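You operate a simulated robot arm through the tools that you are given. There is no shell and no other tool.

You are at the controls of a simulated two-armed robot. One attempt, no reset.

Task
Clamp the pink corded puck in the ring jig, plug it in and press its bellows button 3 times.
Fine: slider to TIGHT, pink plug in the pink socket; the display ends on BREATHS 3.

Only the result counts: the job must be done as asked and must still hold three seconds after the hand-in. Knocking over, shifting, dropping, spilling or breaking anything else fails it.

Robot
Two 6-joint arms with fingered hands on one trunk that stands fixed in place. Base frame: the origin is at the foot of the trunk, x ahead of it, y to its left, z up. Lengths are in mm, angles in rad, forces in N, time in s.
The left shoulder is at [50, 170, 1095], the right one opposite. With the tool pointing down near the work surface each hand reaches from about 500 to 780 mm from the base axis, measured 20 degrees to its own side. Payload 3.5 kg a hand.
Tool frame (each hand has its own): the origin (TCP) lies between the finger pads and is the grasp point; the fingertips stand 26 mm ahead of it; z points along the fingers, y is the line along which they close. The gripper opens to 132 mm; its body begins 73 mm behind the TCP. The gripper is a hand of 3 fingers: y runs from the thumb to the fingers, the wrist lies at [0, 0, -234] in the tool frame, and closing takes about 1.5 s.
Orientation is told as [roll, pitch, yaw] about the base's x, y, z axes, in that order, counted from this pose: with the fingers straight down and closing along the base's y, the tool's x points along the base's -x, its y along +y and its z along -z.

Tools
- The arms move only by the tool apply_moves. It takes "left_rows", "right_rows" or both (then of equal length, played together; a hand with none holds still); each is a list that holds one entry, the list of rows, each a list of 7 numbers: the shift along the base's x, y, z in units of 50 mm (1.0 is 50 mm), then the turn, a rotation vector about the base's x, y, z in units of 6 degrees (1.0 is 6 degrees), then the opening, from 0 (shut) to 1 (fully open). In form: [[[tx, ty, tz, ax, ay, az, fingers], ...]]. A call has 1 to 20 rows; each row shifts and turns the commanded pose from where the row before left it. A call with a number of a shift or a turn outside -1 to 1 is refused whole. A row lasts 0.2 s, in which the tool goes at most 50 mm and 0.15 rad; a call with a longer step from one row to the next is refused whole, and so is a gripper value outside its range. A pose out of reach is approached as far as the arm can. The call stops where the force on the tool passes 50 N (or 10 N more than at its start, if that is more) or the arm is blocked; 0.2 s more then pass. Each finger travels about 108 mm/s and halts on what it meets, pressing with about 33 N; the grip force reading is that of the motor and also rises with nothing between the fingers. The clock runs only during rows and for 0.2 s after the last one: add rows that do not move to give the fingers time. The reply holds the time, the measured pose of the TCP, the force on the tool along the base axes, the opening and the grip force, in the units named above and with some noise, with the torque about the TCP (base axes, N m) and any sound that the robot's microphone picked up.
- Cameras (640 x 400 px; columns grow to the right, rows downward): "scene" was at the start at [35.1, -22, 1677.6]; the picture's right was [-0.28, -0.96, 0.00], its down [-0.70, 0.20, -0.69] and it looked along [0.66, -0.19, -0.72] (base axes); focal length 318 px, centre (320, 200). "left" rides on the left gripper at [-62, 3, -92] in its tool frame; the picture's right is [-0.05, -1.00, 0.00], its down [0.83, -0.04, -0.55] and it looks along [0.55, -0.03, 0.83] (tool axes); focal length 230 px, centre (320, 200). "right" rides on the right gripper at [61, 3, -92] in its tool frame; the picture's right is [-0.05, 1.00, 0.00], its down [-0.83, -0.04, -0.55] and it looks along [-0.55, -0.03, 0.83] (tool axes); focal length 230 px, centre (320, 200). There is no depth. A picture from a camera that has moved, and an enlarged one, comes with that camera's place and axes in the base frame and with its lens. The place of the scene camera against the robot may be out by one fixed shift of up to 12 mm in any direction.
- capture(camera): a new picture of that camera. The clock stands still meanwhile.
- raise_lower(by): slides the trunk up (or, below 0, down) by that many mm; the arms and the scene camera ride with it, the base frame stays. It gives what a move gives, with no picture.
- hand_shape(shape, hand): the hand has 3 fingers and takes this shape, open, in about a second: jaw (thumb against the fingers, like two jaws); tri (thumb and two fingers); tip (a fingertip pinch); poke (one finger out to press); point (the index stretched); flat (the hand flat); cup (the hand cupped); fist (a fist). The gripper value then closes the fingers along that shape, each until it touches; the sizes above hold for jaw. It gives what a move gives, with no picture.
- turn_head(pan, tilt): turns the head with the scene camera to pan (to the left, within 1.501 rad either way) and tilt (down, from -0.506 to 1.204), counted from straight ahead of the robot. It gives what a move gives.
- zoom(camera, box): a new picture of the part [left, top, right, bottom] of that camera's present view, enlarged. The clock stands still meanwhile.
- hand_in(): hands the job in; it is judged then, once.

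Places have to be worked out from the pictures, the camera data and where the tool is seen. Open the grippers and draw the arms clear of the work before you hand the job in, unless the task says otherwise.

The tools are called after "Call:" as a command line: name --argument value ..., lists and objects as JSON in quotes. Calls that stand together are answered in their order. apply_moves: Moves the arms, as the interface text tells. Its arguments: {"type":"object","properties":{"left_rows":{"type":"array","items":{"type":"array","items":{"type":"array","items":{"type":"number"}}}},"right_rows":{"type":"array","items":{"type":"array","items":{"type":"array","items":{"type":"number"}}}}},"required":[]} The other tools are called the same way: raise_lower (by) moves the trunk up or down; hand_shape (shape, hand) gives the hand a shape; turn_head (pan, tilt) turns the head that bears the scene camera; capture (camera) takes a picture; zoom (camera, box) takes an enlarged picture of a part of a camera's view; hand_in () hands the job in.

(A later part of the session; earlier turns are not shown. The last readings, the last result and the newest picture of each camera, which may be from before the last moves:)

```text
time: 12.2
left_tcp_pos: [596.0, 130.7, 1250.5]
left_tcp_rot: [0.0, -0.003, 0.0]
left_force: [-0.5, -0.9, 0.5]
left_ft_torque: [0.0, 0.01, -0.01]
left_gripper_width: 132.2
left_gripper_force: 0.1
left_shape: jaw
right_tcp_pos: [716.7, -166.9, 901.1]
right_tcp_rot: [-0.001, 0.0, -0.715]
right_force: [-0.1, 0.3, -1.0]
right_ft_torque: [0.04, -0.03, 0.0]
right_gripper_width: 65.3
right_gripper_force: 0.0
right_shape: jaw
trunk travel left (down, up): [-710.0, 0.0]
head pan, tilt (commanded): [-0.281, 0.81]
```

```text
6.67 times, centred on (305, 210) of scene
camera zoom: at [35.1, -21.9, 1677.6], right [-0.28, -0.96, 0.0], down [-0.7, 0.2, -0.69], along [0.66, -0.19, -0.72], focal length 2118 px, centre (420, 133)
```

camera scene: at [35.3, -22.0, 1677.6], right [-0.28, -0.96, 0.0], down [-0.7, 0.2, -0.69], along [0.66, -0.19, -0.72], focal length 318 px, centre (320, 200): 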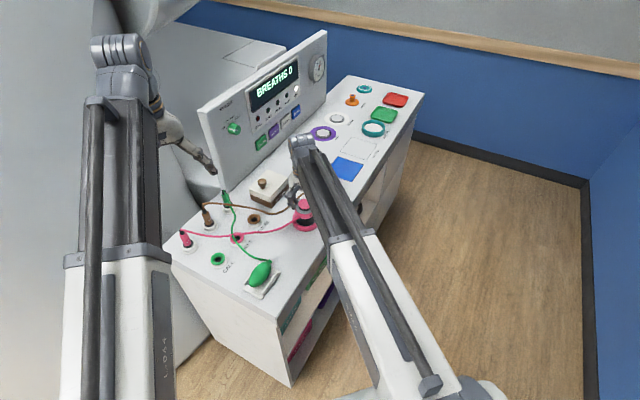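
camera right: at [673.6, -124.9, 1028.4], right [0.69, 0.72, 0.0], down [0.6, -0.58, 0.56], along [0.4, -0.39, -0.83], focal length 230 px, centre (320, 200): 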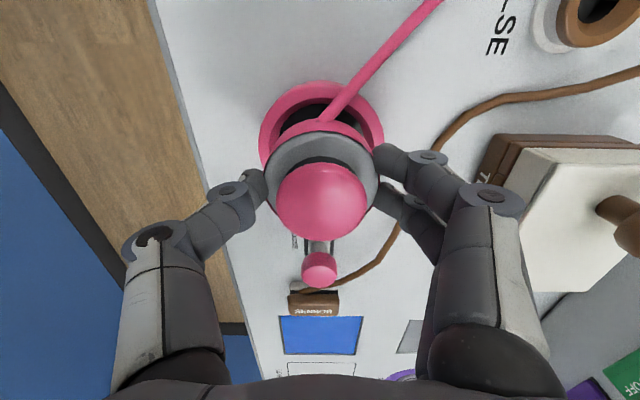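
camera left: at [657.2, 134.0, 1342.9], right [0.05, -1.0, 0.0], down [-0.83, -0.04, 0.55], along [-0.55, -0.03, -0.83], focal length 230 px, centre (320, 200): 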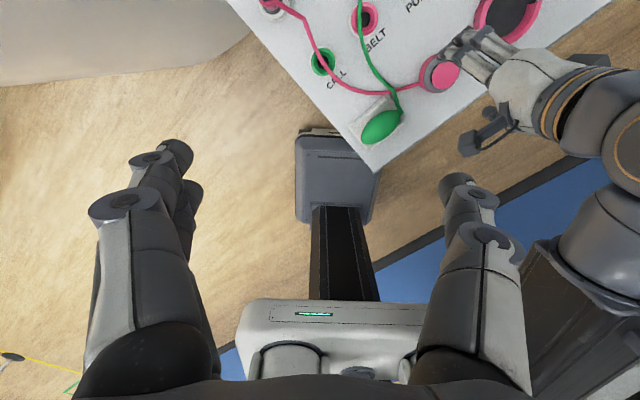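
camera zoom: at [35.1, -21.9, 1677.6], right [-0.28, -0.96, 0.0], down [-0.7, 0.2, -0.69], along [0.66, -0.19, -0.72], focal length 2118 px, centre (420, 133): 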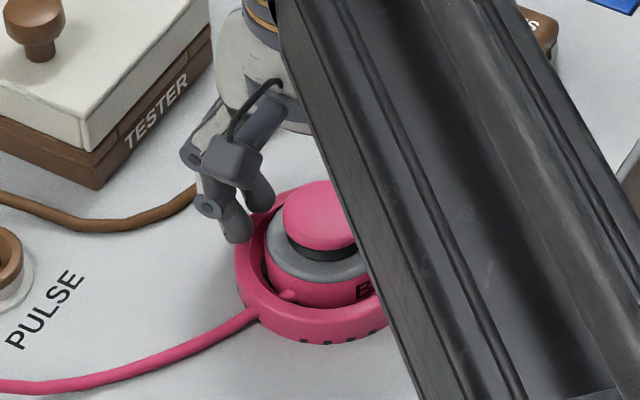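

The puck dropped flat into the ring, centred, with its grey rim just above the ring (z top ≈ 873), and the cord lies free. I open a little more, raise the hand and look at the slider.

Call:
apply_moves --right_rows '[[[0, 0, 0.1, 0, 0, 0, 0.55], [0, 0, 0.3, 0, 0, 0, 0.6], [0, 0, 0.5, 0, 0, 0, 0.6], [0, 0, 0.5, 0, 0, 0, 0.6], [0, 0, 0, 0, 0, 0, 0.6]]]'

Call:
capture --camera "right"

Call:
capture --camera "scene"

```text
time: 13.4
left_tcp_pos: [596.1, 131.3, 1251.8]
left_tcp_rot: [0.0, -0.004, 0.0]
left_force: [1.4, -0.1, -0.1]
left_ft_torque: [0.02, 0.0, -0.02]
left_gripper_width: 131.8
left_gripper_force: 0.1
left_shape: jaw
right_tcp_pos: [716.0, -166.3, 970.9]
right_tcp_rot: [0.0, -0.003, -0.715]
right_force: [-0.6, 0.1, -0.1]
right_ft_torque: [0.04, -0.02, 0.01]
right_gripper_width: 78.7
right_gripper_force: 0.1
right_shape: jaw
trunk travel left (down, up): [-710.0, 0.0]
head pan, tilt (commanded): [-0.281, 0.81]
```

```text
taken
camera right: at [672.7, -124.6, 1062.7], right [0.69, 0.72, 0.0], down [0.6, -0.58, 0.56], along [0.4, -0.39, -0.83], focal length 230 px, centre (320, 200)
```

right: 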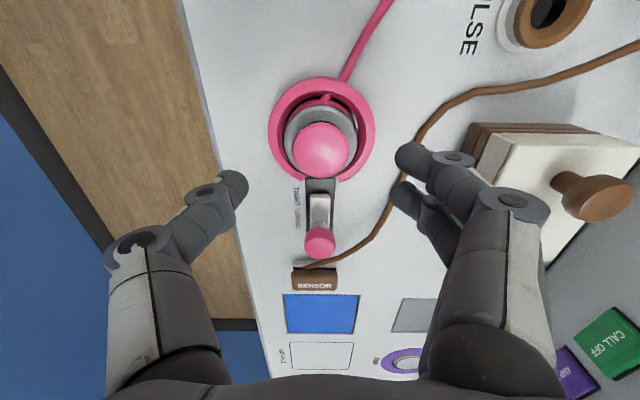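

```text
taken
camera scene: at [35.3, -22.0, 1677.6], right [-0.28, -0.96, 0.0], down [-0.7, 0.2, -0.69], along [0.66, -0.19, -0.72], focal length 318 px, centre (320, 200)
```

scene: 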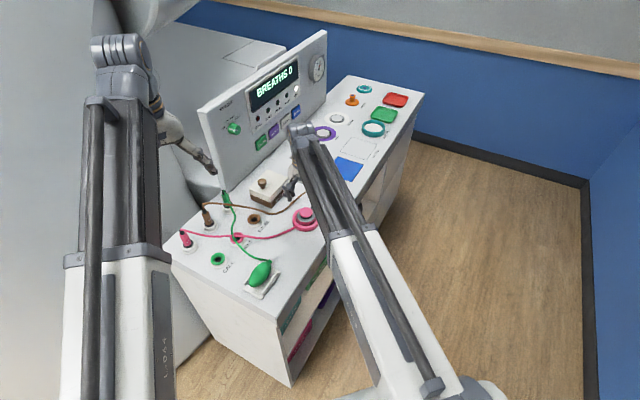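

Call:
zoom --camera "right" --box '[260, 70, 400, 170]'

Call:
zoom --camera "right" --box '[265, 160, 385, 300]'

```text
4.00 times, centred on (330, 120) of right
camera zoom: at [672.7, -124.6, 1062.7], right [0.69, 0.72, 0.0], down [0.6, -0.58, 0.56], along [0.4, -0.39, -0.83], focal length 920 px, centre (280, 520)
```

zoom: 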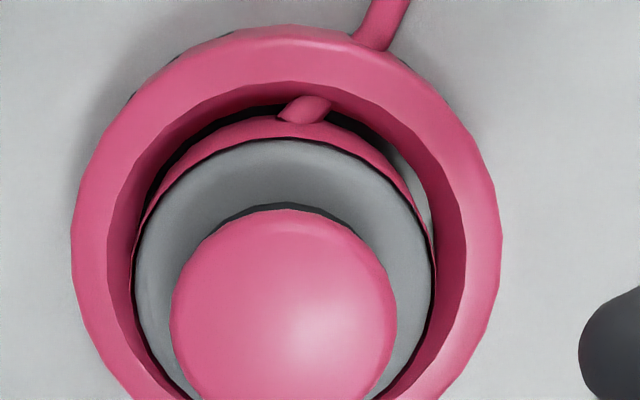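

```text
2.86 times, centred on (325, 230) of right
camera zoom: at [672.7, -124.6, 1062.7], right [0.69, 0.72, 0.0], down [0.6, -0.58, 0.56], along [0.4, -0.39, -0.83], focal length 657 px, centre (306, 114)
```

zoom: 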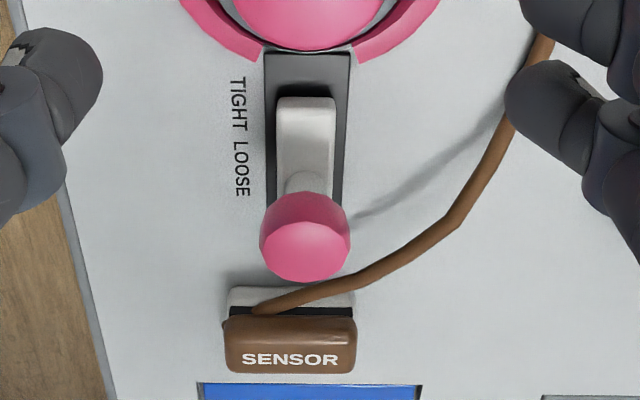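

The slider knob triangulates to about (790, -239, 894), roughly 99 mm from the ring centre along the slider axis, and it must travel about 29 mm toward the ring. That is near the reach limit, so I go above the knob with the hand tilted 25° forward.

Call:
apply_moves --right_rows '[[[0.25, -0.25, 0.1, -0.589, -0.589, 0, 0.6], [0.3, -0.3, 0, -0.589, -0.589, 0, 0.6], [0.3, -0.3, 0, -0.589, -0.589, 0, 0.6], [0.3, -0.3, 0, -0.589, -0.589, 0, 0.6], [0.3, -0.3, 0, -0.589, -0.589, 0, 0.6], [0, 0, 0, 0, 0, 0, 0.6]]]'

Call:
capture --camera "right"

Call:
zoom --camera "scene" --box '[230, 100, 390, 250]'

```text
time: 14.8
left_tcp_pos: [596.2, 132.3, 1251.0]
left_tcp_rot: [0.001, -0.004, -0.001]
left_force: [-0.2, -0.8, -0.4]
left_ft_torque: [-0.02, -0.02, 0.0]
left_gripper_width: 131.9
left_gripper_force: 0.1
left_shape: jaw
right_tcp_pos: [788.9, -239.5, 975.3]
right_tcp_rot: [-0.031, -0.436, -0.709]
right_force: [-0.6, 0.9, 0.8]
right_ft_torque: [-0.01, 0.03, 0.02]
right_gripper_width: 78.7
right_gripper_force: 0.1
right_shape: jaw
trunk travel left (down, up): [-710.0, 0.0]
head pan, tilt (commanded): [-0.281, 0.81]
```

```text
taken
camera right: at [722.7, -174.1, 1033.0], right [0.7, 0.72, -0.01], down [0.38, -0.36, 0.86], along [0.61, -0.6, -0.52], focal length 230 px, centre (320, 200)
```

right: 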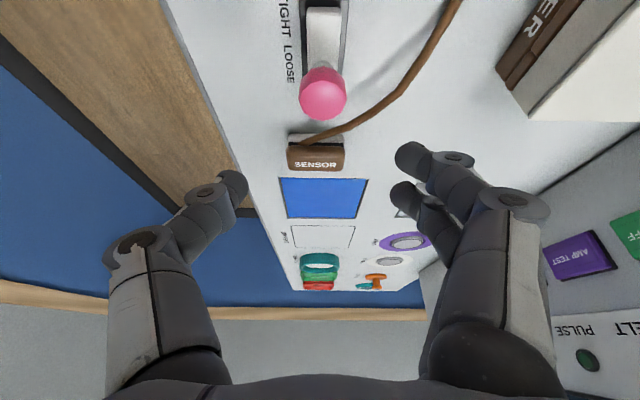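

```text
2.67 times, centred on (310, 175) of scene
camera zoom: at [35.1, -22.0, 1677.6], right [-0.28, -0.96, 0.0], down [-0.7, 0.2, -0.69], along [0.66, -0.19, -0.72], focal length 847 px, centre (347, 267)
```

zoom: 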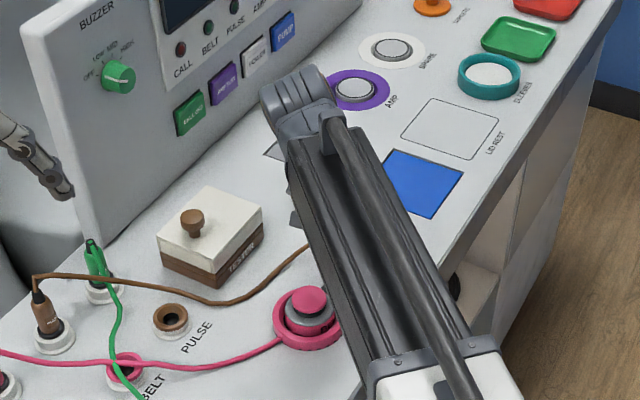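

Knob position confirmed at (790, -239, 894). I lower so the fingertips straddle the knob and look.

Call:
apply_moves --right_rows '[[[-0.026, 0.036, -0.4, 0, 0, 0, 0.6], [-0.026, 0.036, -0.45, 0, 0, 0, 0.6], [-0.026, 0.036, -0.5, 0, 0, 0, 0.6], [0, 0, 0, 0, 0, 0, 0.6]]]'

Call:
capture --camera "right"

Call:
zoom --camera "scene" --box '[230, 100, 390, 250]'

```text
time: 15.8
left_tcp_pos: [596.7, 132.0, 1251.0]
left_tcp_rot: [0.0, -0.003, -0.001]
left_force: [0.6, -0.4, -0.2]
left_ft_torque: [-0.01, -0.03, 0.02]
left_gripper_width: 131.7
left_gripper_force: 0.1
left_shape: jaw
right_tcp_pos: [786.3, -234.3, 906.9]
right_tcp_rot: [-0.032, -0.437, -0.709]
right_force: [-0.4, 1.0, 0.8]
right_ft_torque: [0.04, 0.01, 0.01]
right_gripper_width: 78.6
right_gripper_force: 0.0
right_shape: jaw
trunk travel left (down, up): [-710.0, 0.0]
head pan, tilt (commanded): [-0.281, 0.81]
```

```text
taken
camera right: at [718.9, -168.0, 964.7], right [0.7, 0.72, -0.01], down [0.38, -0.36, 0.85], along [0.61, -0.6, -0.52], focal length 230 px, centre (320, 200)
```

right: 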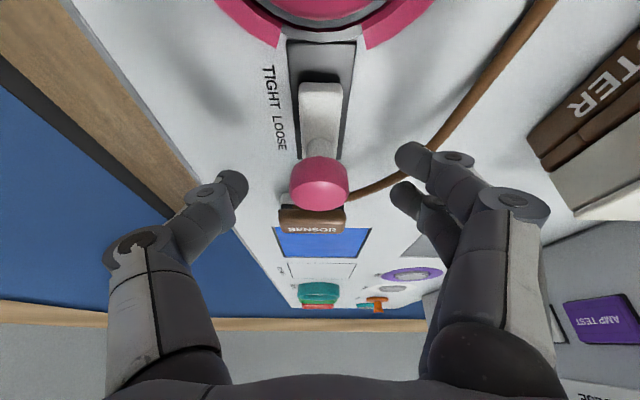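

```text
2.67 times, centred on (310, 175) of scene
camera zoom: at [35.1, -22.0, 1677.6], right [-0.28, -0.96, 0.0], down [-0.7, 0.2, -0.69], along [0.66, -0.19, -0.72], focal length 847 px, centre (347, 267)
```

zoom: 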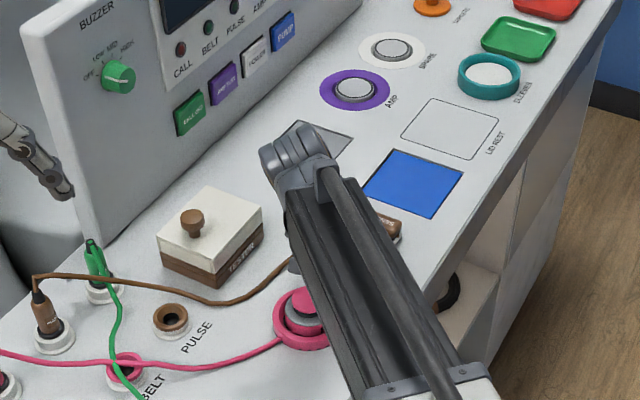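

The knob lies between thumb and fingers. I close on it.

Call:
apply_moves --right_rows '[[[0, 0, 0, 0, 0, 0, 0.4], [0, 0, 0, 0, 0, 0, 0.2], [0, 0, 0, 0, 0, 0, 0.05], [0, 0, 0, 0, 0, 0, 0.05], [0, 0, 0, 0, 0, 0, 0.05], [0, 0, 0, 0, 0, 0, 0.05]]]'

Call:
capture --camera "right"

```text
time: 17.2
left_tcp_pos: [597.2, 130.2, 1250.4]
left_tcp_rot: [0.002, -0.003, 0.0]
left_force: [-0.9, 0.6, -0.8]
left_ft_torque: [-0.01, 0.03, -0.01]
left_gripper_width: 131.8
left_gripper_force: 0.1
left_shape: jaw
right_tcp_pos: [786.8, -234.4, 905.8]
right_tcp_rot: [-0.031, -0.434, -0.709]
right_force: [-0.1, -0.4, -1.3]
right_ft_torque: [0.03, 0.04, 0.08]
right_gripper_width: 23.2
right_gripper_force: 33.2
right_shape: jaw
trunk travel left (down, up): [-710.0, 0.0]
head pan, tilt (commanded): [-0.281, 0.81]
```

```text
taken
camera right: at [718.9, -168.3, 964.6], right [0.7, 0.72, -0.01], down [0.38, -0.36, 0.85], along [0.61, -0.6, -0.52], focal length 230 px, centre (320, 200)
```

right: 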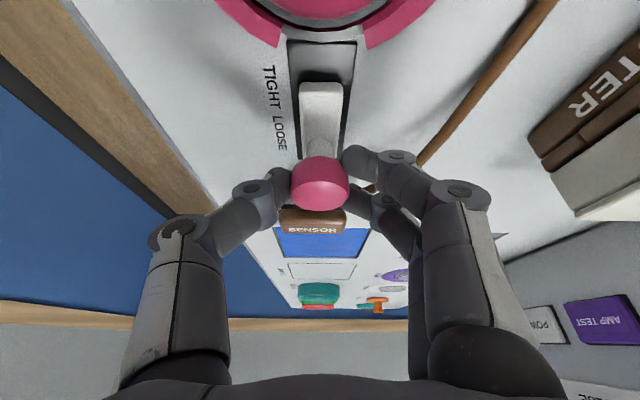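

The knob is gripped. I pull the slider toward the ring by 24 mm first.

Call:
apply_moves --right_rows '[[[-0.085, 0.085, 0, 0, 0, 0, 0.05], [-0.085, 0.085, 0, 0, 0, 0, 0.05], [-0.085, 0.085, 0, 0, 0, 0, 0.05], [-0.085, 0.085, 0, 0, 0, 0, 0.05], [0, 0, 0, 0, 0, 0, 0.05]]]'

Call:
capture --camera "right"

```text
time: 18.4
left_tcp_pos: [596.5, 132.2, 1250.3]
left_tcp_rot: [0.0, -0.004, -0.001]
left_force: [0.3, -0.6, -0.8]
left_ft_torque: [0.02, 0.02, 0.01]
left_gripper_width: 131.9
left_gripper_force: 0.1
left_shape: jaw
right_tcp_pos: [768.8, -217.5, 906.7]
right_tcp_rot: [-0.032, -0.435, -0.708]
right_force: [0.5, 0.3, -3.1]
right_ft_torque: [0.09, 0.01, 0.08]
right_gripper_width: 23.0
right_gripper_force: 33.2
right_shape: jaw
trunk travel left (down, up): [-710.0, 0.0]
head pan, tilt (commanded): [-0.281, 0.81]
```

```text
taken
camera right: at [701.7, -151.3, 964.6], right [0.7, 0.72, -0.01], down [0.38, -0.36, 0.85], along [0.61, -0.6, -0.52], focal length 230 px, centre (320, 200)
```

right: 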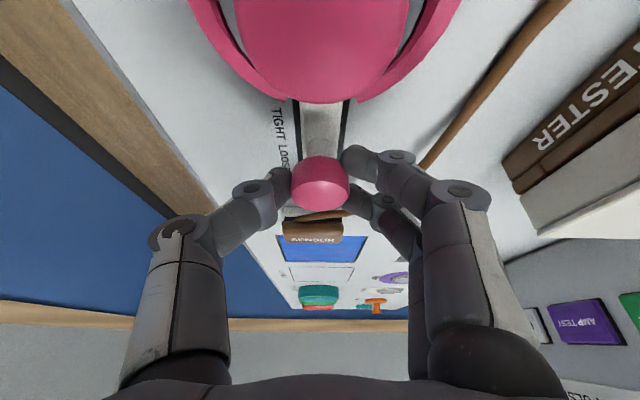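

The slider follows freely. I continue in 3 mm steps until resistance.

Call:
apply_moves --right_rows '[[[-0.045, 0.045, 0, 0, 0, 0, 0.05], [-0.045, 0.045, 0, 0, 0, 0, 0.05], [0, 0, 0, 0, 0, 0, 0.05]]]'

Call:
zoom --camera "right" --box '[220, 0, 420, 220]'

```text
time: 19.2
left_tcp_pos: [596.6, 130.9, 1251.1]
left_tcp_rot: [0.0, -0.003, 0.0]
left_force: [0.0, 0.0, -0.3]
left_ft_torque: [0.01, -0.02, 0.0]
left_gripper_width: 131.9
left_gripper_force: 0.1
left_shape: jaw
right_tcp_pos: [764.7, -213.4, 908.5]
right_tcp_rot: [-0.032, -0.435, -0.709]
right_force: [2.1, -0.2, -4.2]
right_ft_torque: [0.09, 0.0, 0.09]
right_gripper_width: 23.1
right_gripper_force: 33.0
right_shape: jaw
trunk travel left (down, up): [-710.0, 0.0]
head pan, tilt (commanded): [-0.281, 0.81]
```

```text
1.82 times, centred on (320, 110) of right
camera zoom: at [697.7, -147.3, 964.6], right [0.7, 0.72, -0.01], down [0.38, -0.36, 0.85], along [0.61, -0.6, -0.52], focal length 418 px, centre (320, 364)
```

zoom: 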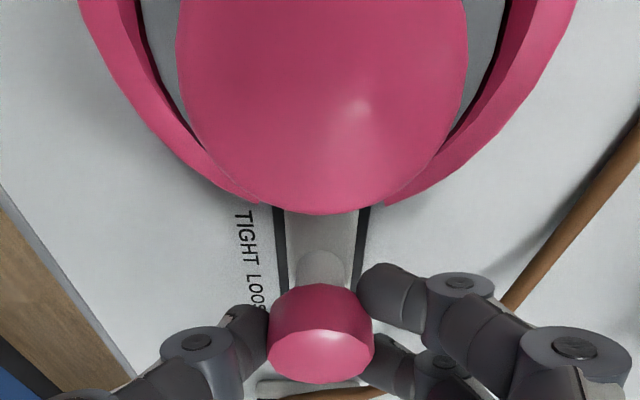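

About 30 mm travelled with still little resistance. I go on a few mm to find the stop.

Call:
apply_moves --right_rows '[[[-0.03, 0.03, 0, 0, 0, 0, 0.05], [-0.03, 0.03, 0, 0, 0, 0, 0.05], [0, 0, 0, 0, 0, 0, 0.05]]]'

Call:
zoom --camera "right" --box '[220, 0, 420, 220]'

```text
time: 20.0
left_tcp_pos: [599.2, 130.1, 1250.0]
left_tcp_rot: [0.0, -0.002, -0.001]
left_force: [-0.9, -0.7, 0.5]
left_ft_torque: [0.01, 0.02, 0.0]
left_gripper_width: 131.7
left_gripper_force: 0.1
left_shape: jaw
right_tcp_pos: [763.1, -211.7, 906.8]
right_tcp_rot: [-0.032, -0.437, -0.708]
right_force: [16.8, -13.4, -1.3]
right_ft_torque: [-0.12, -0.26, 0.15]
right_gripper_width: 22.4
right_gripper_force: 33.1
right_shape: jaw
trunk travel left (down, up): [-710.0, 0.0]
head pan, tilt (commanded): [-0.281, 0.81]
```

```text
1.82 times, centred on (320, 110) of right
camera zoom: at [696.3, -146.4, 964.5], right [0.7, 0.72, -0.01], down [0.38, -0.36, 0.86], along [0.61, -0.6, -0.52], focal length 418 px, centre (320, 364)
```

zoom: 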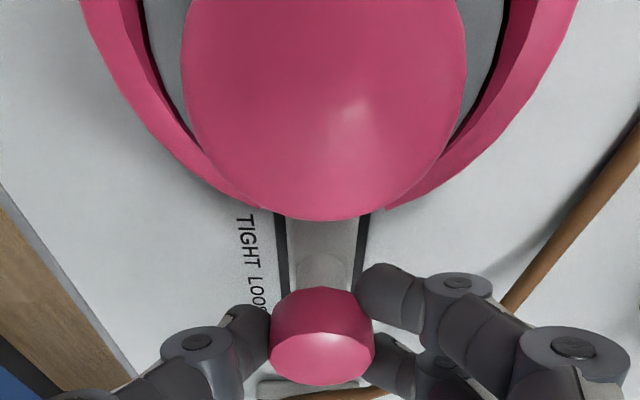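

Resistance of about 21 N appeared after roughly 31 mm. I press 2 mm more to make sure it is the end stop.

Call:
apply_moves --right_rows '[[[-0.03, 0.03, 0, 0, 0, 0, 0.05], [0, 0, 0, 0, 0, 0, 0.05]]]'

Call:
capture --camera "right"

```text
time: 20.6
left_tcp_pos: [598.3, 129.4, 1250.0]
left_tcp_rot: [0.001, -0.001, 0.002]
left_force: [-0.5, 0.5, -0.3]
left_ft_torque: [0.0, -0.01, -0.03]
left_gripper_width: 132.0
left_gripper_force: 0.0
left_shape: jaw
right_tcp_pos: [762.5, -211.2, 907.3]
right_tcp_rot: [-0.028, -0.439, -0.71]
right_force: [24.4, -19.8, 2.6]
right_ft_torque: [-0.2, -0.42, -0.03]
right_gripper_width: 22.1
right_gripper_force: 32.4
right_shape: jaw
trunk travel left (down, up): [-710.0, 0.0]
head pan, tilt (commanded): [-0.281, 0.81]
```

```text
taken
camera right: at [695.2, -145.4, 964.4], right [0.7, 0.72, -0.01], down [0.37, -0.36, 0.86], along [0.61, -0.6, -0.52], focal length 230 px, centre (320, 200)
```

right: 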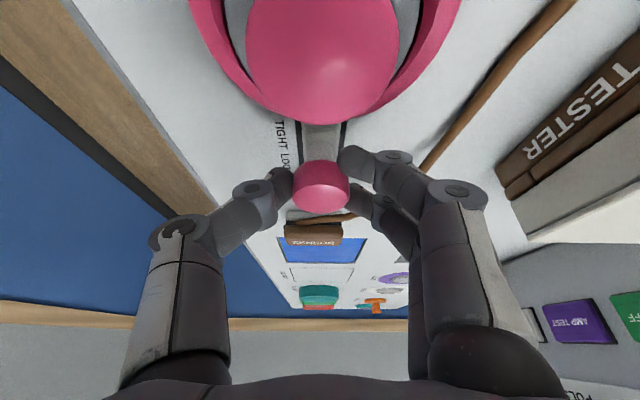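

The slider is hard against its stop (31 N). I relax the push, open the fingers, and rise straight up.

Call:
apply_moves --right_rows '[[[0.04, -0.04, 0, 0, 0, 0, 0.05], [0, 0, 0, 0, 0, 0, 0.2], [0, 0, 0, 0, 0, 0, 0.35], [0, 0, 0, 0, 0, 0, 0.5], [0, 0, 0, 0, 0, 0, 0.55], [0, 0, 0, 0, 0, 0, 0.55], [0, 0, 0.3, 0, 0, 0, 0.55], [0, 0, 0.6, 0, 0, 0, 0.55], [0, 0, 0.7, 0, 0, 0, 0.55]]]'

Call:
capture --camera "right"

```text
time: 22.6
left_tcp_pos: [596.2, 130.4, 1250.7]
left_tcp_rot: [0.001, -0.003, -0.001]
left_force: [0.0, 0.2, 0.4]
left_ft_torque: [0.02, 0.02, -0.04]
left_gripper_width: 132.0
left_gripper_force: 0.1
left_shape: jaw
right_tcp_pos: [761.7, -209.0, 987.9]
right_tcp_rot: [-0.031, -0.435, -0.708]
right_force: [-0.4, 0.3, 0.6]
right_ft_torque: [-0.03, -0.02, -0.01]
right_gripper_width: 72.0
right_gripper_force: 0.0
right_shape: jaw
trunk travel left (down, up): [-710.0, 0.0]
head pan, tilt (commanded): [-0.281, 0.81]
```

```text
taken
camera right: at [694.7, -144.5, 1045.5], right [0.7, 0.72, -0.01], down [0.38, -0.36, 0.85], along [0.61, -0.6, -0.52], focal length 230 px, centre (320, 200)
```

right: 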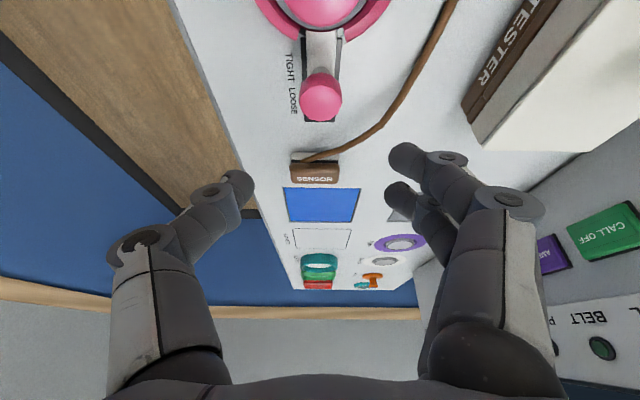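

The slider now reads TIGHT. I level the hand again and back it over the puck to inspect the clamped state.

Call:
apply_moves --right_rows '[[[-0.1, 0.1, 0.3, 0.589, 0.589, 0, 0.55], [-0.2, 0.2, 0.2, 0.589, 0.589, 0, 0.55], [-0.2, 0.2, 0.2, 0.589, 0.589, 0, 0.55], [-0.25, 0.25, 0.2, 0.589, 0.589, 0, 0.55], [-0.25, 0.25, 0.2, 0.589, 0.589, 0, 0.55], [0, 0, 0, 0, 0, 0, 0.55]]]'

Call:
zoom --camera "right" --box '[240, 60, 400, 260]'

Call:
capture --camera "scene"

Call:
zoom --camera "scene" --box '[165, 170, 325, 300]'

```text
time: 24.0
left_tcp_pos: [596.0, 131.3, 1251.1]
left_tcp_rot: [0.0, -0.004, 0.0]
left_force: [-0.2, -0.4, -0.5]
left_ft_torque: [0.01, 0.0, 0.02]
left_gripper_width: 132.1
left_gripper_force: 0.1
left_shape: jaw
right_tcp_pos: [712.1, -160.6, 1043.2]
right_tcp_rot: [0.0, 0.001, -0.717]
right_force: [0.0, 0.1, -0.5]
right_ft_torque: [0.01, 0.0, -0.03]
right_gripper_width: 72.1
right_gripper_force: 0.0
right_shape: jaw
trunk travel left (down, up): [-710.0, 0.0]
head pan, tilt (commanded): [-0.281, 0.81]
```

```text
2.00 times, centred on (320, 160) of right
camera zoom: at [668.7, -118.0, 1135.0], right [0.69, 0.72, 0.0], down [0.6, -0.58, 0.56], along [0.4, -0.39, -0.83], focal length 460 px, centre (320, 280)
```

zoom: 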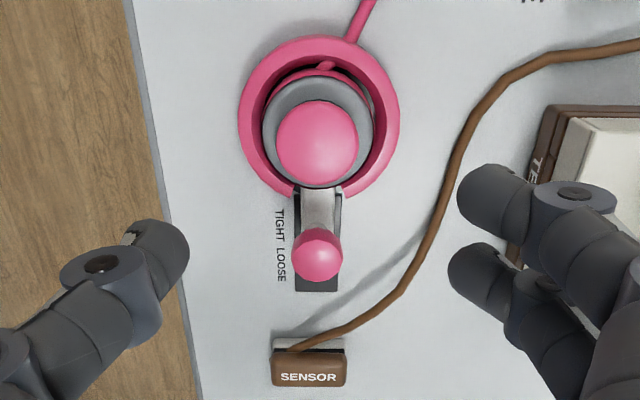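

```text
taken
camera scene: at [35.2, -22.0, 1677.6], right [-0.28, -0.96, 0.0], down [-0.7, 0.2, -0.69], along [0.66, -0.19, -0.72], focal length 318 px, centre (320, 200)
```

scene: 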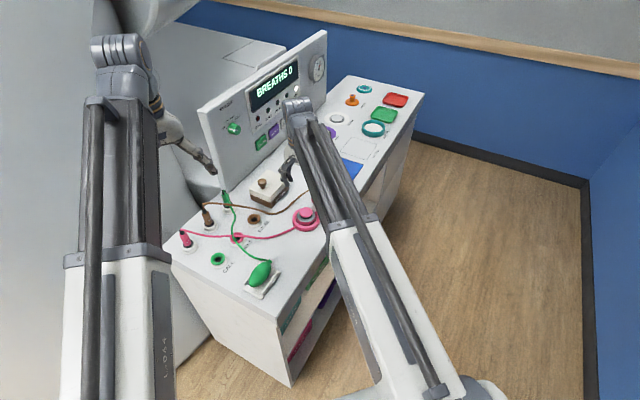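

```text
3.08 times, centred on (245, 235) of scene
camera zoom: at [35.2, -22.0, 1677.6], right [-0.28, -0.96, 0.0], down [-0.7, 0.2, -0.69], along [0.66, -0.19, -0.72], focal length 978 px, centre (551, 92)
```

zoom: 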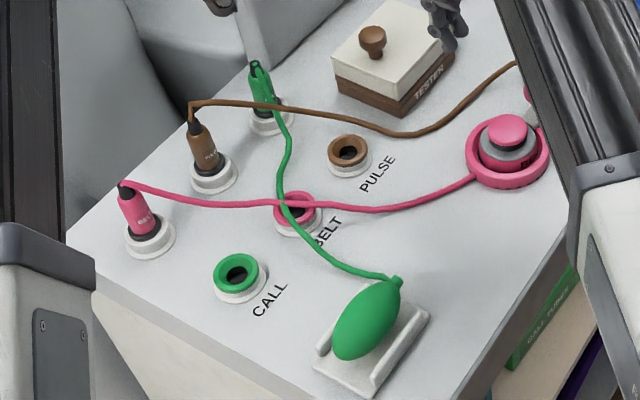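

The puck is clamped with the slider beside TIGHT, and the display still shows BREATHS 0. Now the pink plug: I bring the left hand over it with a +90° yaw so that the cord leaves at right angles to the closing line.

Call:
apply_moves --left_rows '[[[0.15, 0.11, -0.3, 0, 0, 1, 0.8], [0.15, 0.11, -0.3, 0, 0, 1, 0.8], [0.15, 0.11, -0.3, 0, 0, 1, 0.6], [0.15, 0.11, -0.3, 0, 0, 1, 0.6], [0.15, 0.11, -0.3, 0, 0, 1, 0.6], [0.15, 0.11, -0.3, 0, 0, 1, 0.6], [0.15, 0.11, -0.3, 0, 0, 1, 0.6], [0.15, 0.11, -0.3, 0, 0, 1, 0.6], [0.15, 0.11, -0.3, 0, 0, 1, 0.6], [0.15, 0.11, -0.3, 0, 0, 1, 0.6], [0.15, 0.11, -0.3, 0, 0, 1, 0.6], [0.15, 0.11, -0.3, 0, 0, 1, 0.6], [0.15, 0.11, -0.3, 0, 0, 1, 0.6], [0.15, 0.11, -0.3, 0, 0, 1, 0.6], [0.15, 0.11, -0.3, 0, 0, 1, 0.6]]]'

Call:
capture --camera "left"

Call:
capture --camera "scene"

```text
time: 27.2
left_tcp_pos: [706.7, 240.7, 1024.3]
left_tcp_rot: [-0.001, 0.004, 1.546]
left_force: [0.6, -0.4, 0.5]
left_ft_torque: [0.02, 0.0, 0.0]
left_gripper_width: 79.8
left_gripper_force: 0.0
left_shape: jaw
left hand out of reach, approached as far as the arm can: row 15
right_tcp_pos: [713.2, -159.0, 1043.6]
right_tcp_rot: [0.0, -0.002, -0.715]
right_force: [1.1, 0.6, 0.1]
right_ft_torque: [-0.02, -0.02, 0.02]
right_gripper_width: 71.9
right_gripper_force: 0.0
right_shape: jaw
trunk travel left (down, up): [-710.0, 0.0]
head pan, tilt (commanded): [-0.281, 0.81]
```

```text
taken
camera left: at [704.2, 301.7, 1116.8], right [1.0, 0.03, 0.0], down [0.02, -0.83, 0.56], along [0.02, -0.56, -0.83], focal length 230 px, centre (320, 200)
```

left: 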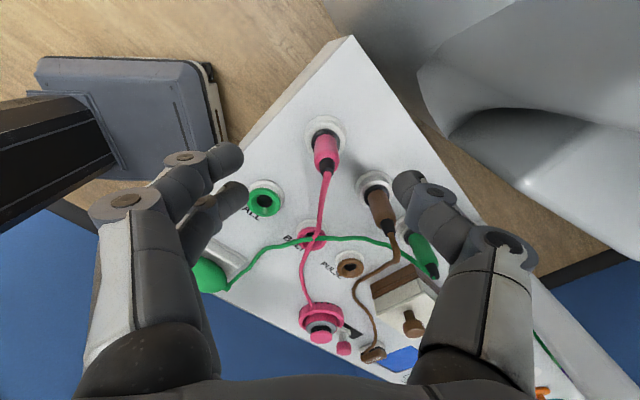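

```text
taken
camera scene: at [35.3, -20.9, 1677.6], right [-0.28, -0.96, 0.0], down [-0.7, 0.2, -0.69], along [0.66, -0.19, -0.72], focal length 318 px, centre (320, 200)
```

scene: 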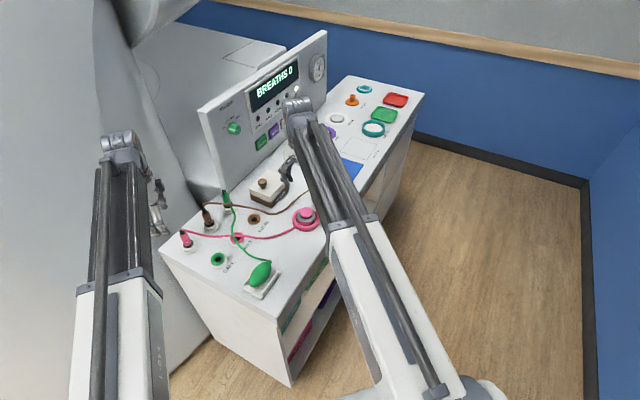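

The +90° yaw goes just beyond the left wrist's reach (y drifted to 241). I turn back 30° and look again.

Call:
apply_moves --left_rows '[[[0, 0, 0, 0, 0, -1, 0.6], [0, 0, 0, 0, 0, -1, 0.6], [0, 0, 0, 0, 0, -1, 0.6], [0, 0, 0, 0, 0, -1, 0.6], [0, 0, 0, 0, 0, -1, 0.6], [0, 0, 0, 0, 0, 0, 0.6]]]'

Call:
capture --camera "left"

```text
time: 28.6
left_tcp_pos: [708.1, 239.3, 1025.8]
left_tcp_rot: [0.0, -0.004, 1.047]
left_force: [0.5, -0.5, -0.5]
left_ft_torque: [0.01, 0.03, 0.0]
left_gripper_width: 79.7
left_gripper_force: 0.1
left_shape: jaw
right_tcp_pos: [712.3, -159.6, 1042.6]
right_tcp_rot: [0.001, -0.003, -0.715]
right_force: [0.2, 0.3, -0.1]
right_ft_torque: [0.02, -0.01, -0.01]
right_gripper_width: 72.3
right_gripper_force: 0.0
right_shape: jaw
trunk travel left (down, up): [-710.0, 0.0]
head pan, tilt (commanded): [-0.281, 0.81]
```

```text
taken
camera left: at [733.6, 293.2, 1117.6], right [0.89, -0.45, 0.0], down [-0.38, -0.74, 0.55], along [-0.25, -0.49, -0.83], focal length 230 px, centre (320, 200)
```

left: 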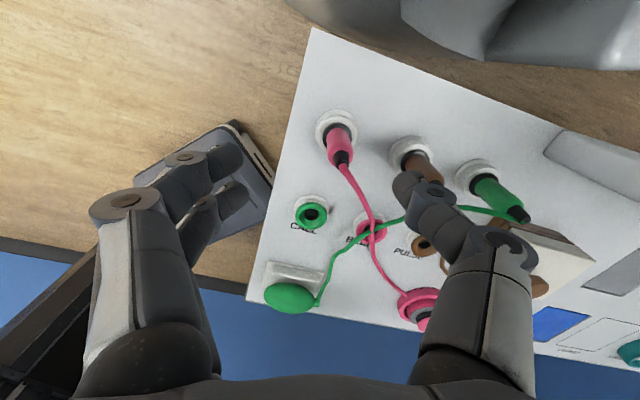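

Yaw 60° is reachable. I zoom on the plug and the BELT socket from here.

Call:
zoom --camera "left" --box '[290, 90, 390, 190]'

Call:
zoom --camera "left" --box '[280, 180, 440, 280]'

Call:
zoom --camera "scene" --box '[165, 215, 265, 285]'

```text
4.00 times, centred on (340, 140) of left
camera zoom: at [733.6, 293.2, 1117.6], right [0.89, -0.45, 0.0], down [-0.38, -0.74, 0.55], along [-0.25, -0.49, -0.83], focal length 920 px, centre (240, 440)
```

zoom: 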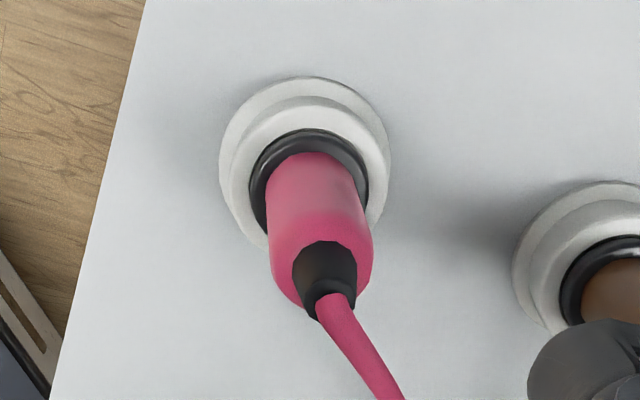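

```text
4.00 times, centred on (360, 230) of left
camera zoom: at [733.6, 293.2, 1117.6], right [0.89, -0.45, 0.0], down [-0.38, -0.74, 0.55], along [-0.25, -0.49, -0.83], focal length 920 px, centre (160, 80)
```

zoom: 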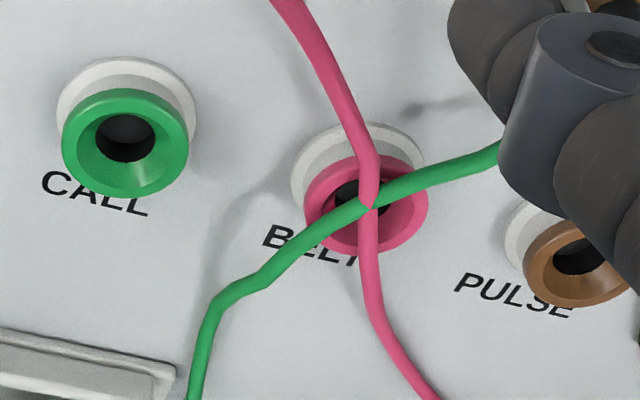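

```text
5.71 times, centred on (215, 250) of scene
camera zoom: at [35.2, -22.0, 1677.6], right [-0.28, -0.96, 0.0], down [-0.7, 0.2, -0.69], along [0.66, -0.19, -0.72], focal length 1816 px, centre (920, -86)
```

zoom: 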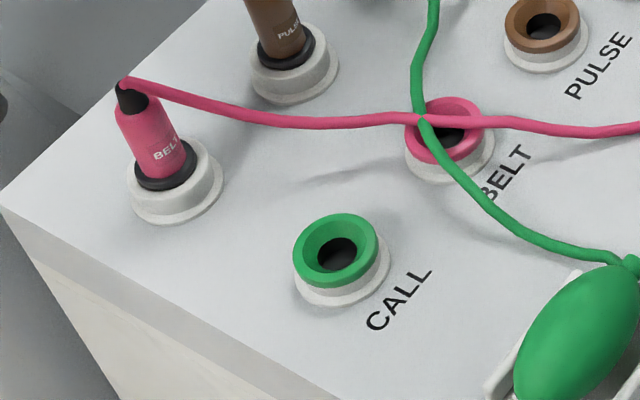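

The plug sits at about (713, 213) with its pink top near z 927, and the BELT socket rim at about (699, 64, 868), agreed by both hand cameras. I move the left hand over the plug.

Call:
apply_moves --left_rows '[[[0.05, -0.26, -0.3, 0, 0, 0, 0.6], [0.05, -0.26, -0.5, 0, 0, 0, 0.6], [0, 0, 0, 0, 0, 0, 0.6]]]'

Call:
capture --camera "left"

Call:
zoom --camera "scene" --box '[125, 155, 285, 285]'

```text
time: 29.4
left_tcp_pos: [711.5, 213.7, 984.8]
left_tcp_rot: [0.001, -0.004, 1.049]
left_force: [0.2, -0.3, 0.1]
left_ft_torque: [-0.01, -0.03, 0.0]
left_gripper_width: 79.7
left_gripper_force: 0.1
left_shape: jaw
right_tcp_pos: [712.4, -159.1, 1042.4]
right_tcp_rot: [-0.001, -0.001, -0.714]
right_force: [-0.2, -0.2, 0.0]
right_ft_torque: [0.01, 0.0, 0.02]
right_gripper_width: 72.1
right_gripper_force: 0.1
right_shape: jaw
trunk travel left (down, up): [-710.0, 0.0]
head pan, tilt (commanded): [-0.281, 0.81]
```

```text
taken
camera left: at [739.1, 267.2, 1077.1], right [0.89, -0.45, 0.0], down [-0.38, -0.74, 0.55], along [-0.25, -0.49, -0.83], focal length 230 px, centre (320, 200)
```

left: 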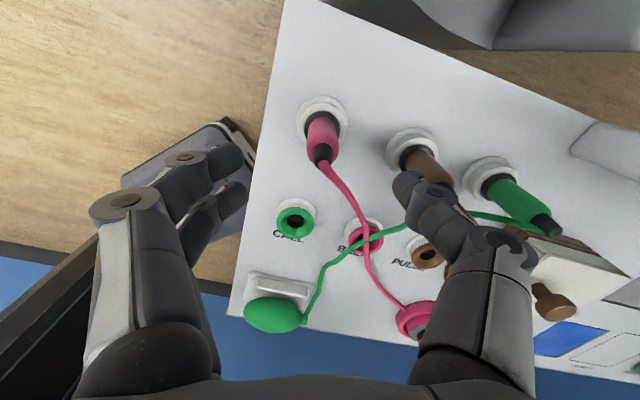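

```text
3.08 times, centred on (205, 220) of scene
camera zoom: at [35.1, -21.9, 1677.6], right [-0.28, -0.96, 0.0], down [-0.7, 0.2, -0.69], along [0.66, -0.19, -0.72], focal length 978 px, centre (674, 138)
```

zoom: 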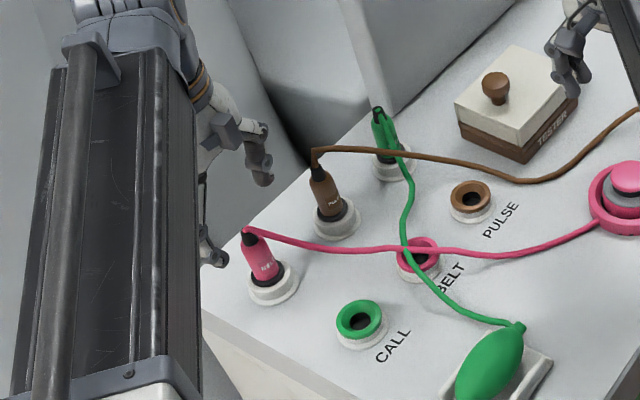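

I check the plug's offset from the TCP once more with a zoom before lowering.

Call:
zoom --camera "left" --box '[280, 90, 370, 180]'

```text
4.44 times, centred on (325, 135) of left
camera zoom: at [739.1, 267.2, 1077.1], right [0.89, -0.45, 0.0], down [-0.38, -0.74, 0.55], along [-0.25, -0.49, -0.83], focal length 1022 px, centre (298, 489)
```

zoom: 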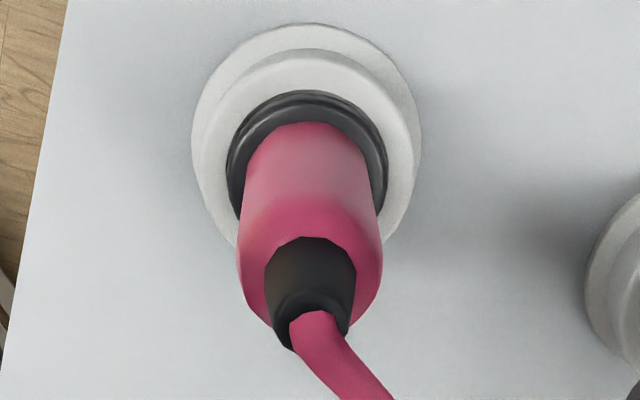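

The plug axis is about (3, 2) mm off the TCP. I correct this while lowering 80 mm, with a narrower opening to stay clear of the brown plug.

Call:
apply_moves --left_rows '[[[0.06, 0.045, 0, 0, 0, 0, 0.5], [0, 0, -0.4, 0, 0, 0, 0.5], [0, 0, -0.4, 0, 0, 0, 0.5], [0, 0, -0.4, 0, 0, 0, 0.5], [0, 0, -0.4, 0, 0, 0, 0.5], [0, 0, 0, 0, 0, 0, 0.5]]]'

Call:
capture --camera "left"

Call:
zoom --camera "scene" --box '[125, 155, 285, 285]'

```text
time: 30.8
left_tcp_pos: [714.2, 214.9, 905.7]
left_tcp_rot: [-0.001, -0.005, 1.047]
left_force: [-0.3, -0.9, 0.3]
left_ft_torque: [0.03, 0.01, 0.03]
left_gripper_width: 66.6
left_gripper_force: 0.1
left_shape: jaw
right_tcp_pos: [711.8, -159.4, 1043.6]
right_tcp_rot: [0.001, -0.002, -0.716]
right_force: [0.4, 0.1, -0.3]
right_ft_torque: [0.0, -0.01, -0.03]
right_gripper_width: 72.1
right_gripper_force: 0.1
right_shape: jaw
trunk travel left (down, up): [-710.0, 0.0]
head pan, tilt (commanded): [-0.281, 0.81]
```

```text
taken
camera left: at [741.5, 269.7, 997.2], right [0.89, -0.45, 0.0], down [-0.38, -0.74, 0.55], along [-0.25, -0.49, -0.83], focal length 230 px, centre (320, 200)
```

left: 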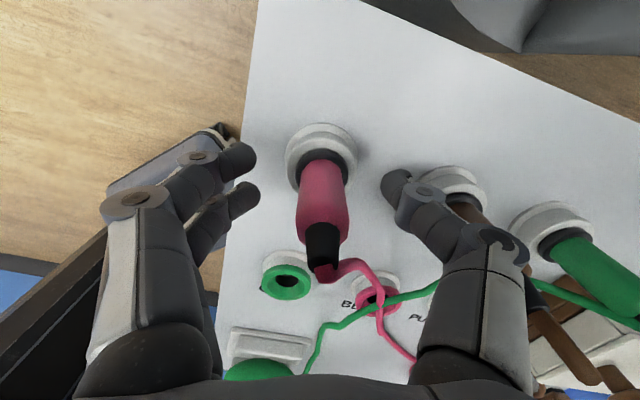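

```text
3.08 times, centred on (205, 220) of scene
camera zoom: at [35.1, -22.0, 1677.6], right [-0.28, -0.96, 0.0], down [-0.7, 0.2, -0.69], along [0.66, -0.19, -0.72], focal length 978 px, centre (674, 138)
```

zoom: 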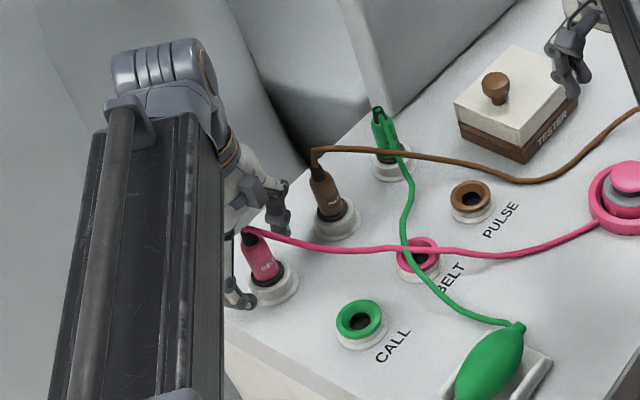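

The plug stands centred between thumb and fingers. I close on it.

Call:
apply_moves --left_rows '[[[0, 0, 0, 0, 0, 0, 0.35], [0, 0, 0, 0, 0, 0, 0.2], [0, 0, 0, 0, 0, 0, 0.05], [0, 0, 0, 0, 0, 0, 0.0], [0, 0, 0, 0, 0, 0, 0.0], [0, 0, 0, 0, 0, 0, 0.0], [0, 0, 0, 0, 0, 0, 0.0]]]'

Call:
capture --camera "left"

```text
time: 32.4
left_tcp_pos: [713.8, 215.6, 905.5]
left_tcp_rot: [0.0, -0.002, 1.047]
left_force: [1.0, 0.5, -0.6]
left_ft_torque: [0.02, -0.1, 0.03]
left_gripper_width: 11.4
left_gripper_force: 33.1
left_shape: jaw
right_tcp_pos: [712.2, -159.7, 1043.1]
right_tcp_rot: [-0.001, -0.002, -0.716]
right_force: [0.0, 0.0, 0.1]
right_ft_torque: [0.0, 0.0, -0.01]
right_gripper_width: 71.9
right_gripper_force: 0.2
right_shape: jaw
trunk travel left (down, up): [-710.0, 0.0]
head pan, tilt (commanded): [-0.281, 0.81]
```

```text
taken
camera left: at [741.6, 269.8, 997.3], right [0.89, -0.45, 0.0], down [-0.38, -0.74, 0.55], along [-0.25, -0.49, -0.83], focal length 230 px, centre (320, 200)
```

left: 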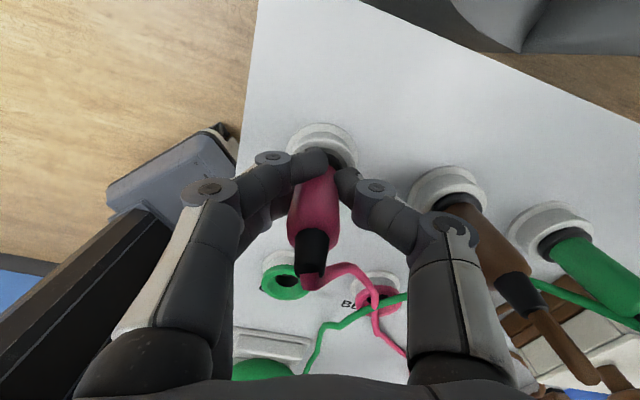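

The grip holds at 33 N. I zoom to see how the plug sits in the fingers.

Call:
zoom --camera "left" --box '[240, 110, 420, 310]'

Call:
zoom --camera "scene" --box '[165, 200, 245, 270]'

```text
2.00 times, centred on (330, 210) of left
camera zoom: at [741.6, 269.8, 997.3], right [0.89, -0.45, 0.0], down [-0.38, -0.74, 0.55], along [-0.25, -0.49, -0.83], focal length 460 px, centre (300, 180)
```

zoom: 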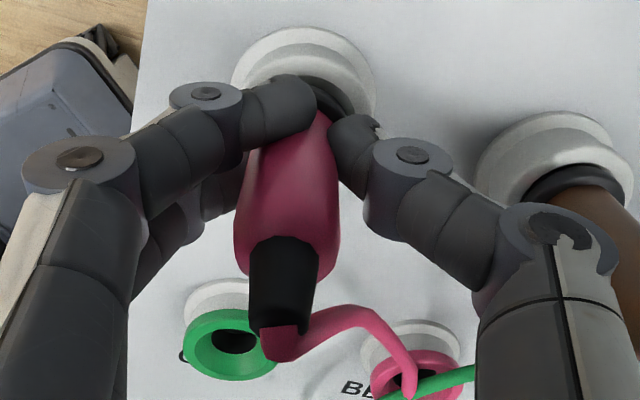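

```text
5.71 times, centred on (205, 235) of scene
camera zoom: at [35.4, -21.9, 1677.6], right [-0.28, -0.96, 0.0], down [-0.7, 0.2, -0.69], along [0.66, -0.19, -0.72], focal length 1816 px, centre (977, 0)
```

zoom: 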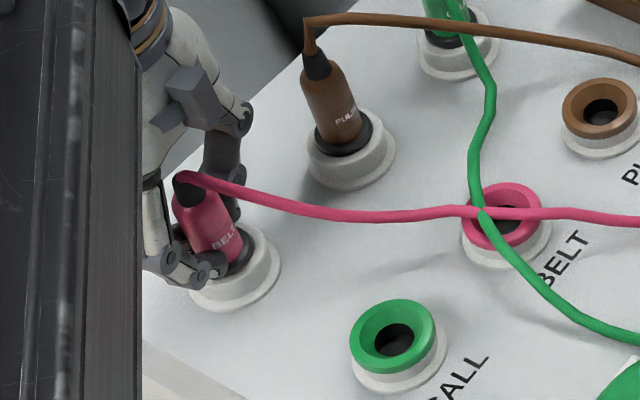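

The plug leans a little toward the fingers but is held. I draw it straight up 60 mm and then check its tilt.

Call:
apply_moves --left_rows '[[[0, 0, 0.1, 0, 0, 0, 0], [0, 0, 0.2, 0, 0, 0, 0], [0, 0, 0.3, 0, 0, 0, 0], [0, 0, 0.3, 0, 0, 0, 0], [0, 0, 0.3, 0, 0, 0, 0], [0, 0, 0, 0, 0, 0, 0]]]'

Call:
zoom --camera "left" --box '[240, 110, 420, 310]'

Call:
zoom --camera "scene" --box '[145, 180, 245, 270]'

Call:
capture --camera "right"

```text
time: 33.8
left_tcp_pos: [716.7, 215.8, 965.6]
left_tcp_rot: [-0.001, -0.002, 1.047]
left_force: [0.3, -0.8, -0.9]
left_ft_torque: [0.01, 0.01, -0.04]
left_gripper_width: 11.2
left_gripper_force: 32.8
left_shape: jaw
right_tcp_pos: [712.4, -159.8, 1043.4]
right_tcp_rot: [-0.001, -0.002, -0.715]
right_force: [-0.2, 0.4, -0.1]
right_ft_torque: [-0.01, -0.02, -0.01]
right_gripper_width: 72.1
right_gripper_force: 0.2
right_shape: jaw
trunk travel left (down, up): [-710.0, 0.0]
head pan, tilt (commanded): [-0.281, 0.81]
```

```text
2.00 times, centred on (330, 210) of left
camera zoom: at [742.1, 269.9, 1058.0], right [0.89, -0.45, 0.0], down [-0.38, -0.74, 0.55], along [-0.25, -0.49, -0.83], focal length 460 px, centre (300, 180)
```

zoom: 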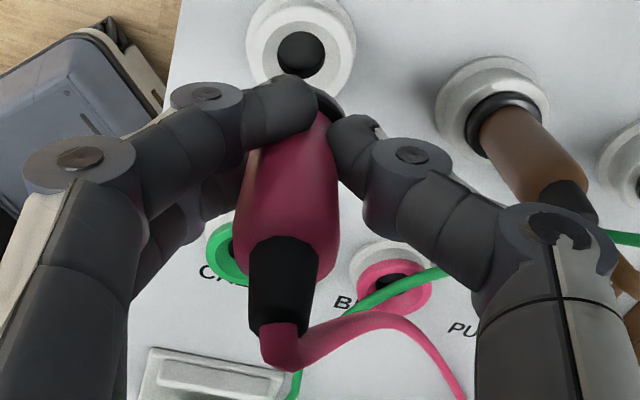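

```text
4.44 times, centred on (195, 225) of scene
camera zoom: at [35.3, -22.0, 1677.6], right [-0.28, -0.96, 0.0], down [-0.7, 0.2, -0.69], along [0.66, -0.19, -0.72], focal length 1412 px, centre (876, 89)
```

zoom: 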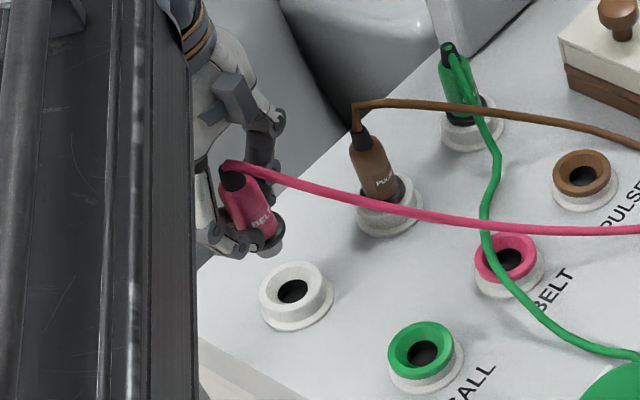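

```text
taken
camera right: at [668.8, -118.1, 1134.8], right [0.69, 0.72, 0.0], down [0.6, -0.58, 0.56], along [0.4, -0.39, -0.83], focal length 230 px, centre (320, 200)
```

right: 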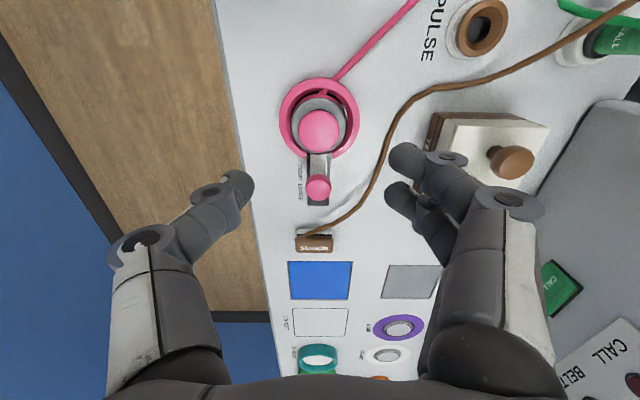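

The plug is free of its holder. I zoom in tightly to judge its tilt in the grip.

Call:
zoom --camera "left" --box '[290, 130, 370, 190]'

Call:
zoom --camera "scene" --box '[180, 205, 230, 245]'

```text
6.67 times, centred on (330, 160) of left
camera zoom: at [742.1, 269.9, 1058.0], right [0.89, -0.45, 0.0], down [-0.38, -0.74, 0.55], along [-0.25, -0.49, -0.83], focal length 1534 px, centre (253, 467)
```

zoom: 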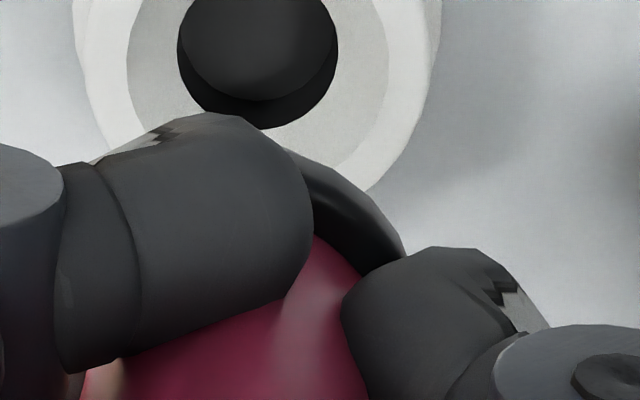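

```text
10.00 times, centred on (205, 225) of scene
camera zoom: at [35.3, -22.0, 1677.6], right [-0.28, -0.96, 0.0], down [-0.7, 0.2, -0.69], along [0.66, -0.19, -0.72], focal length 3178 px, centre (1470, -50)
```

zoom: 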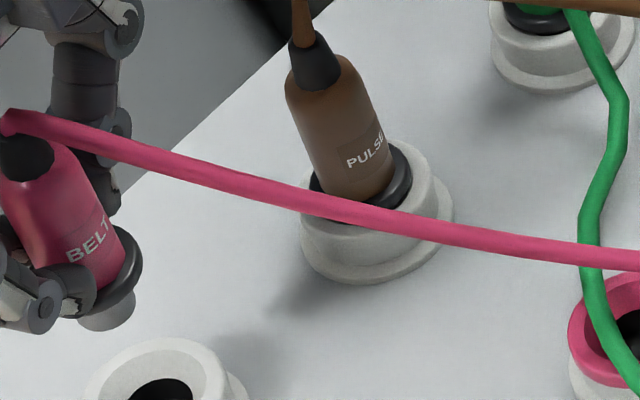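

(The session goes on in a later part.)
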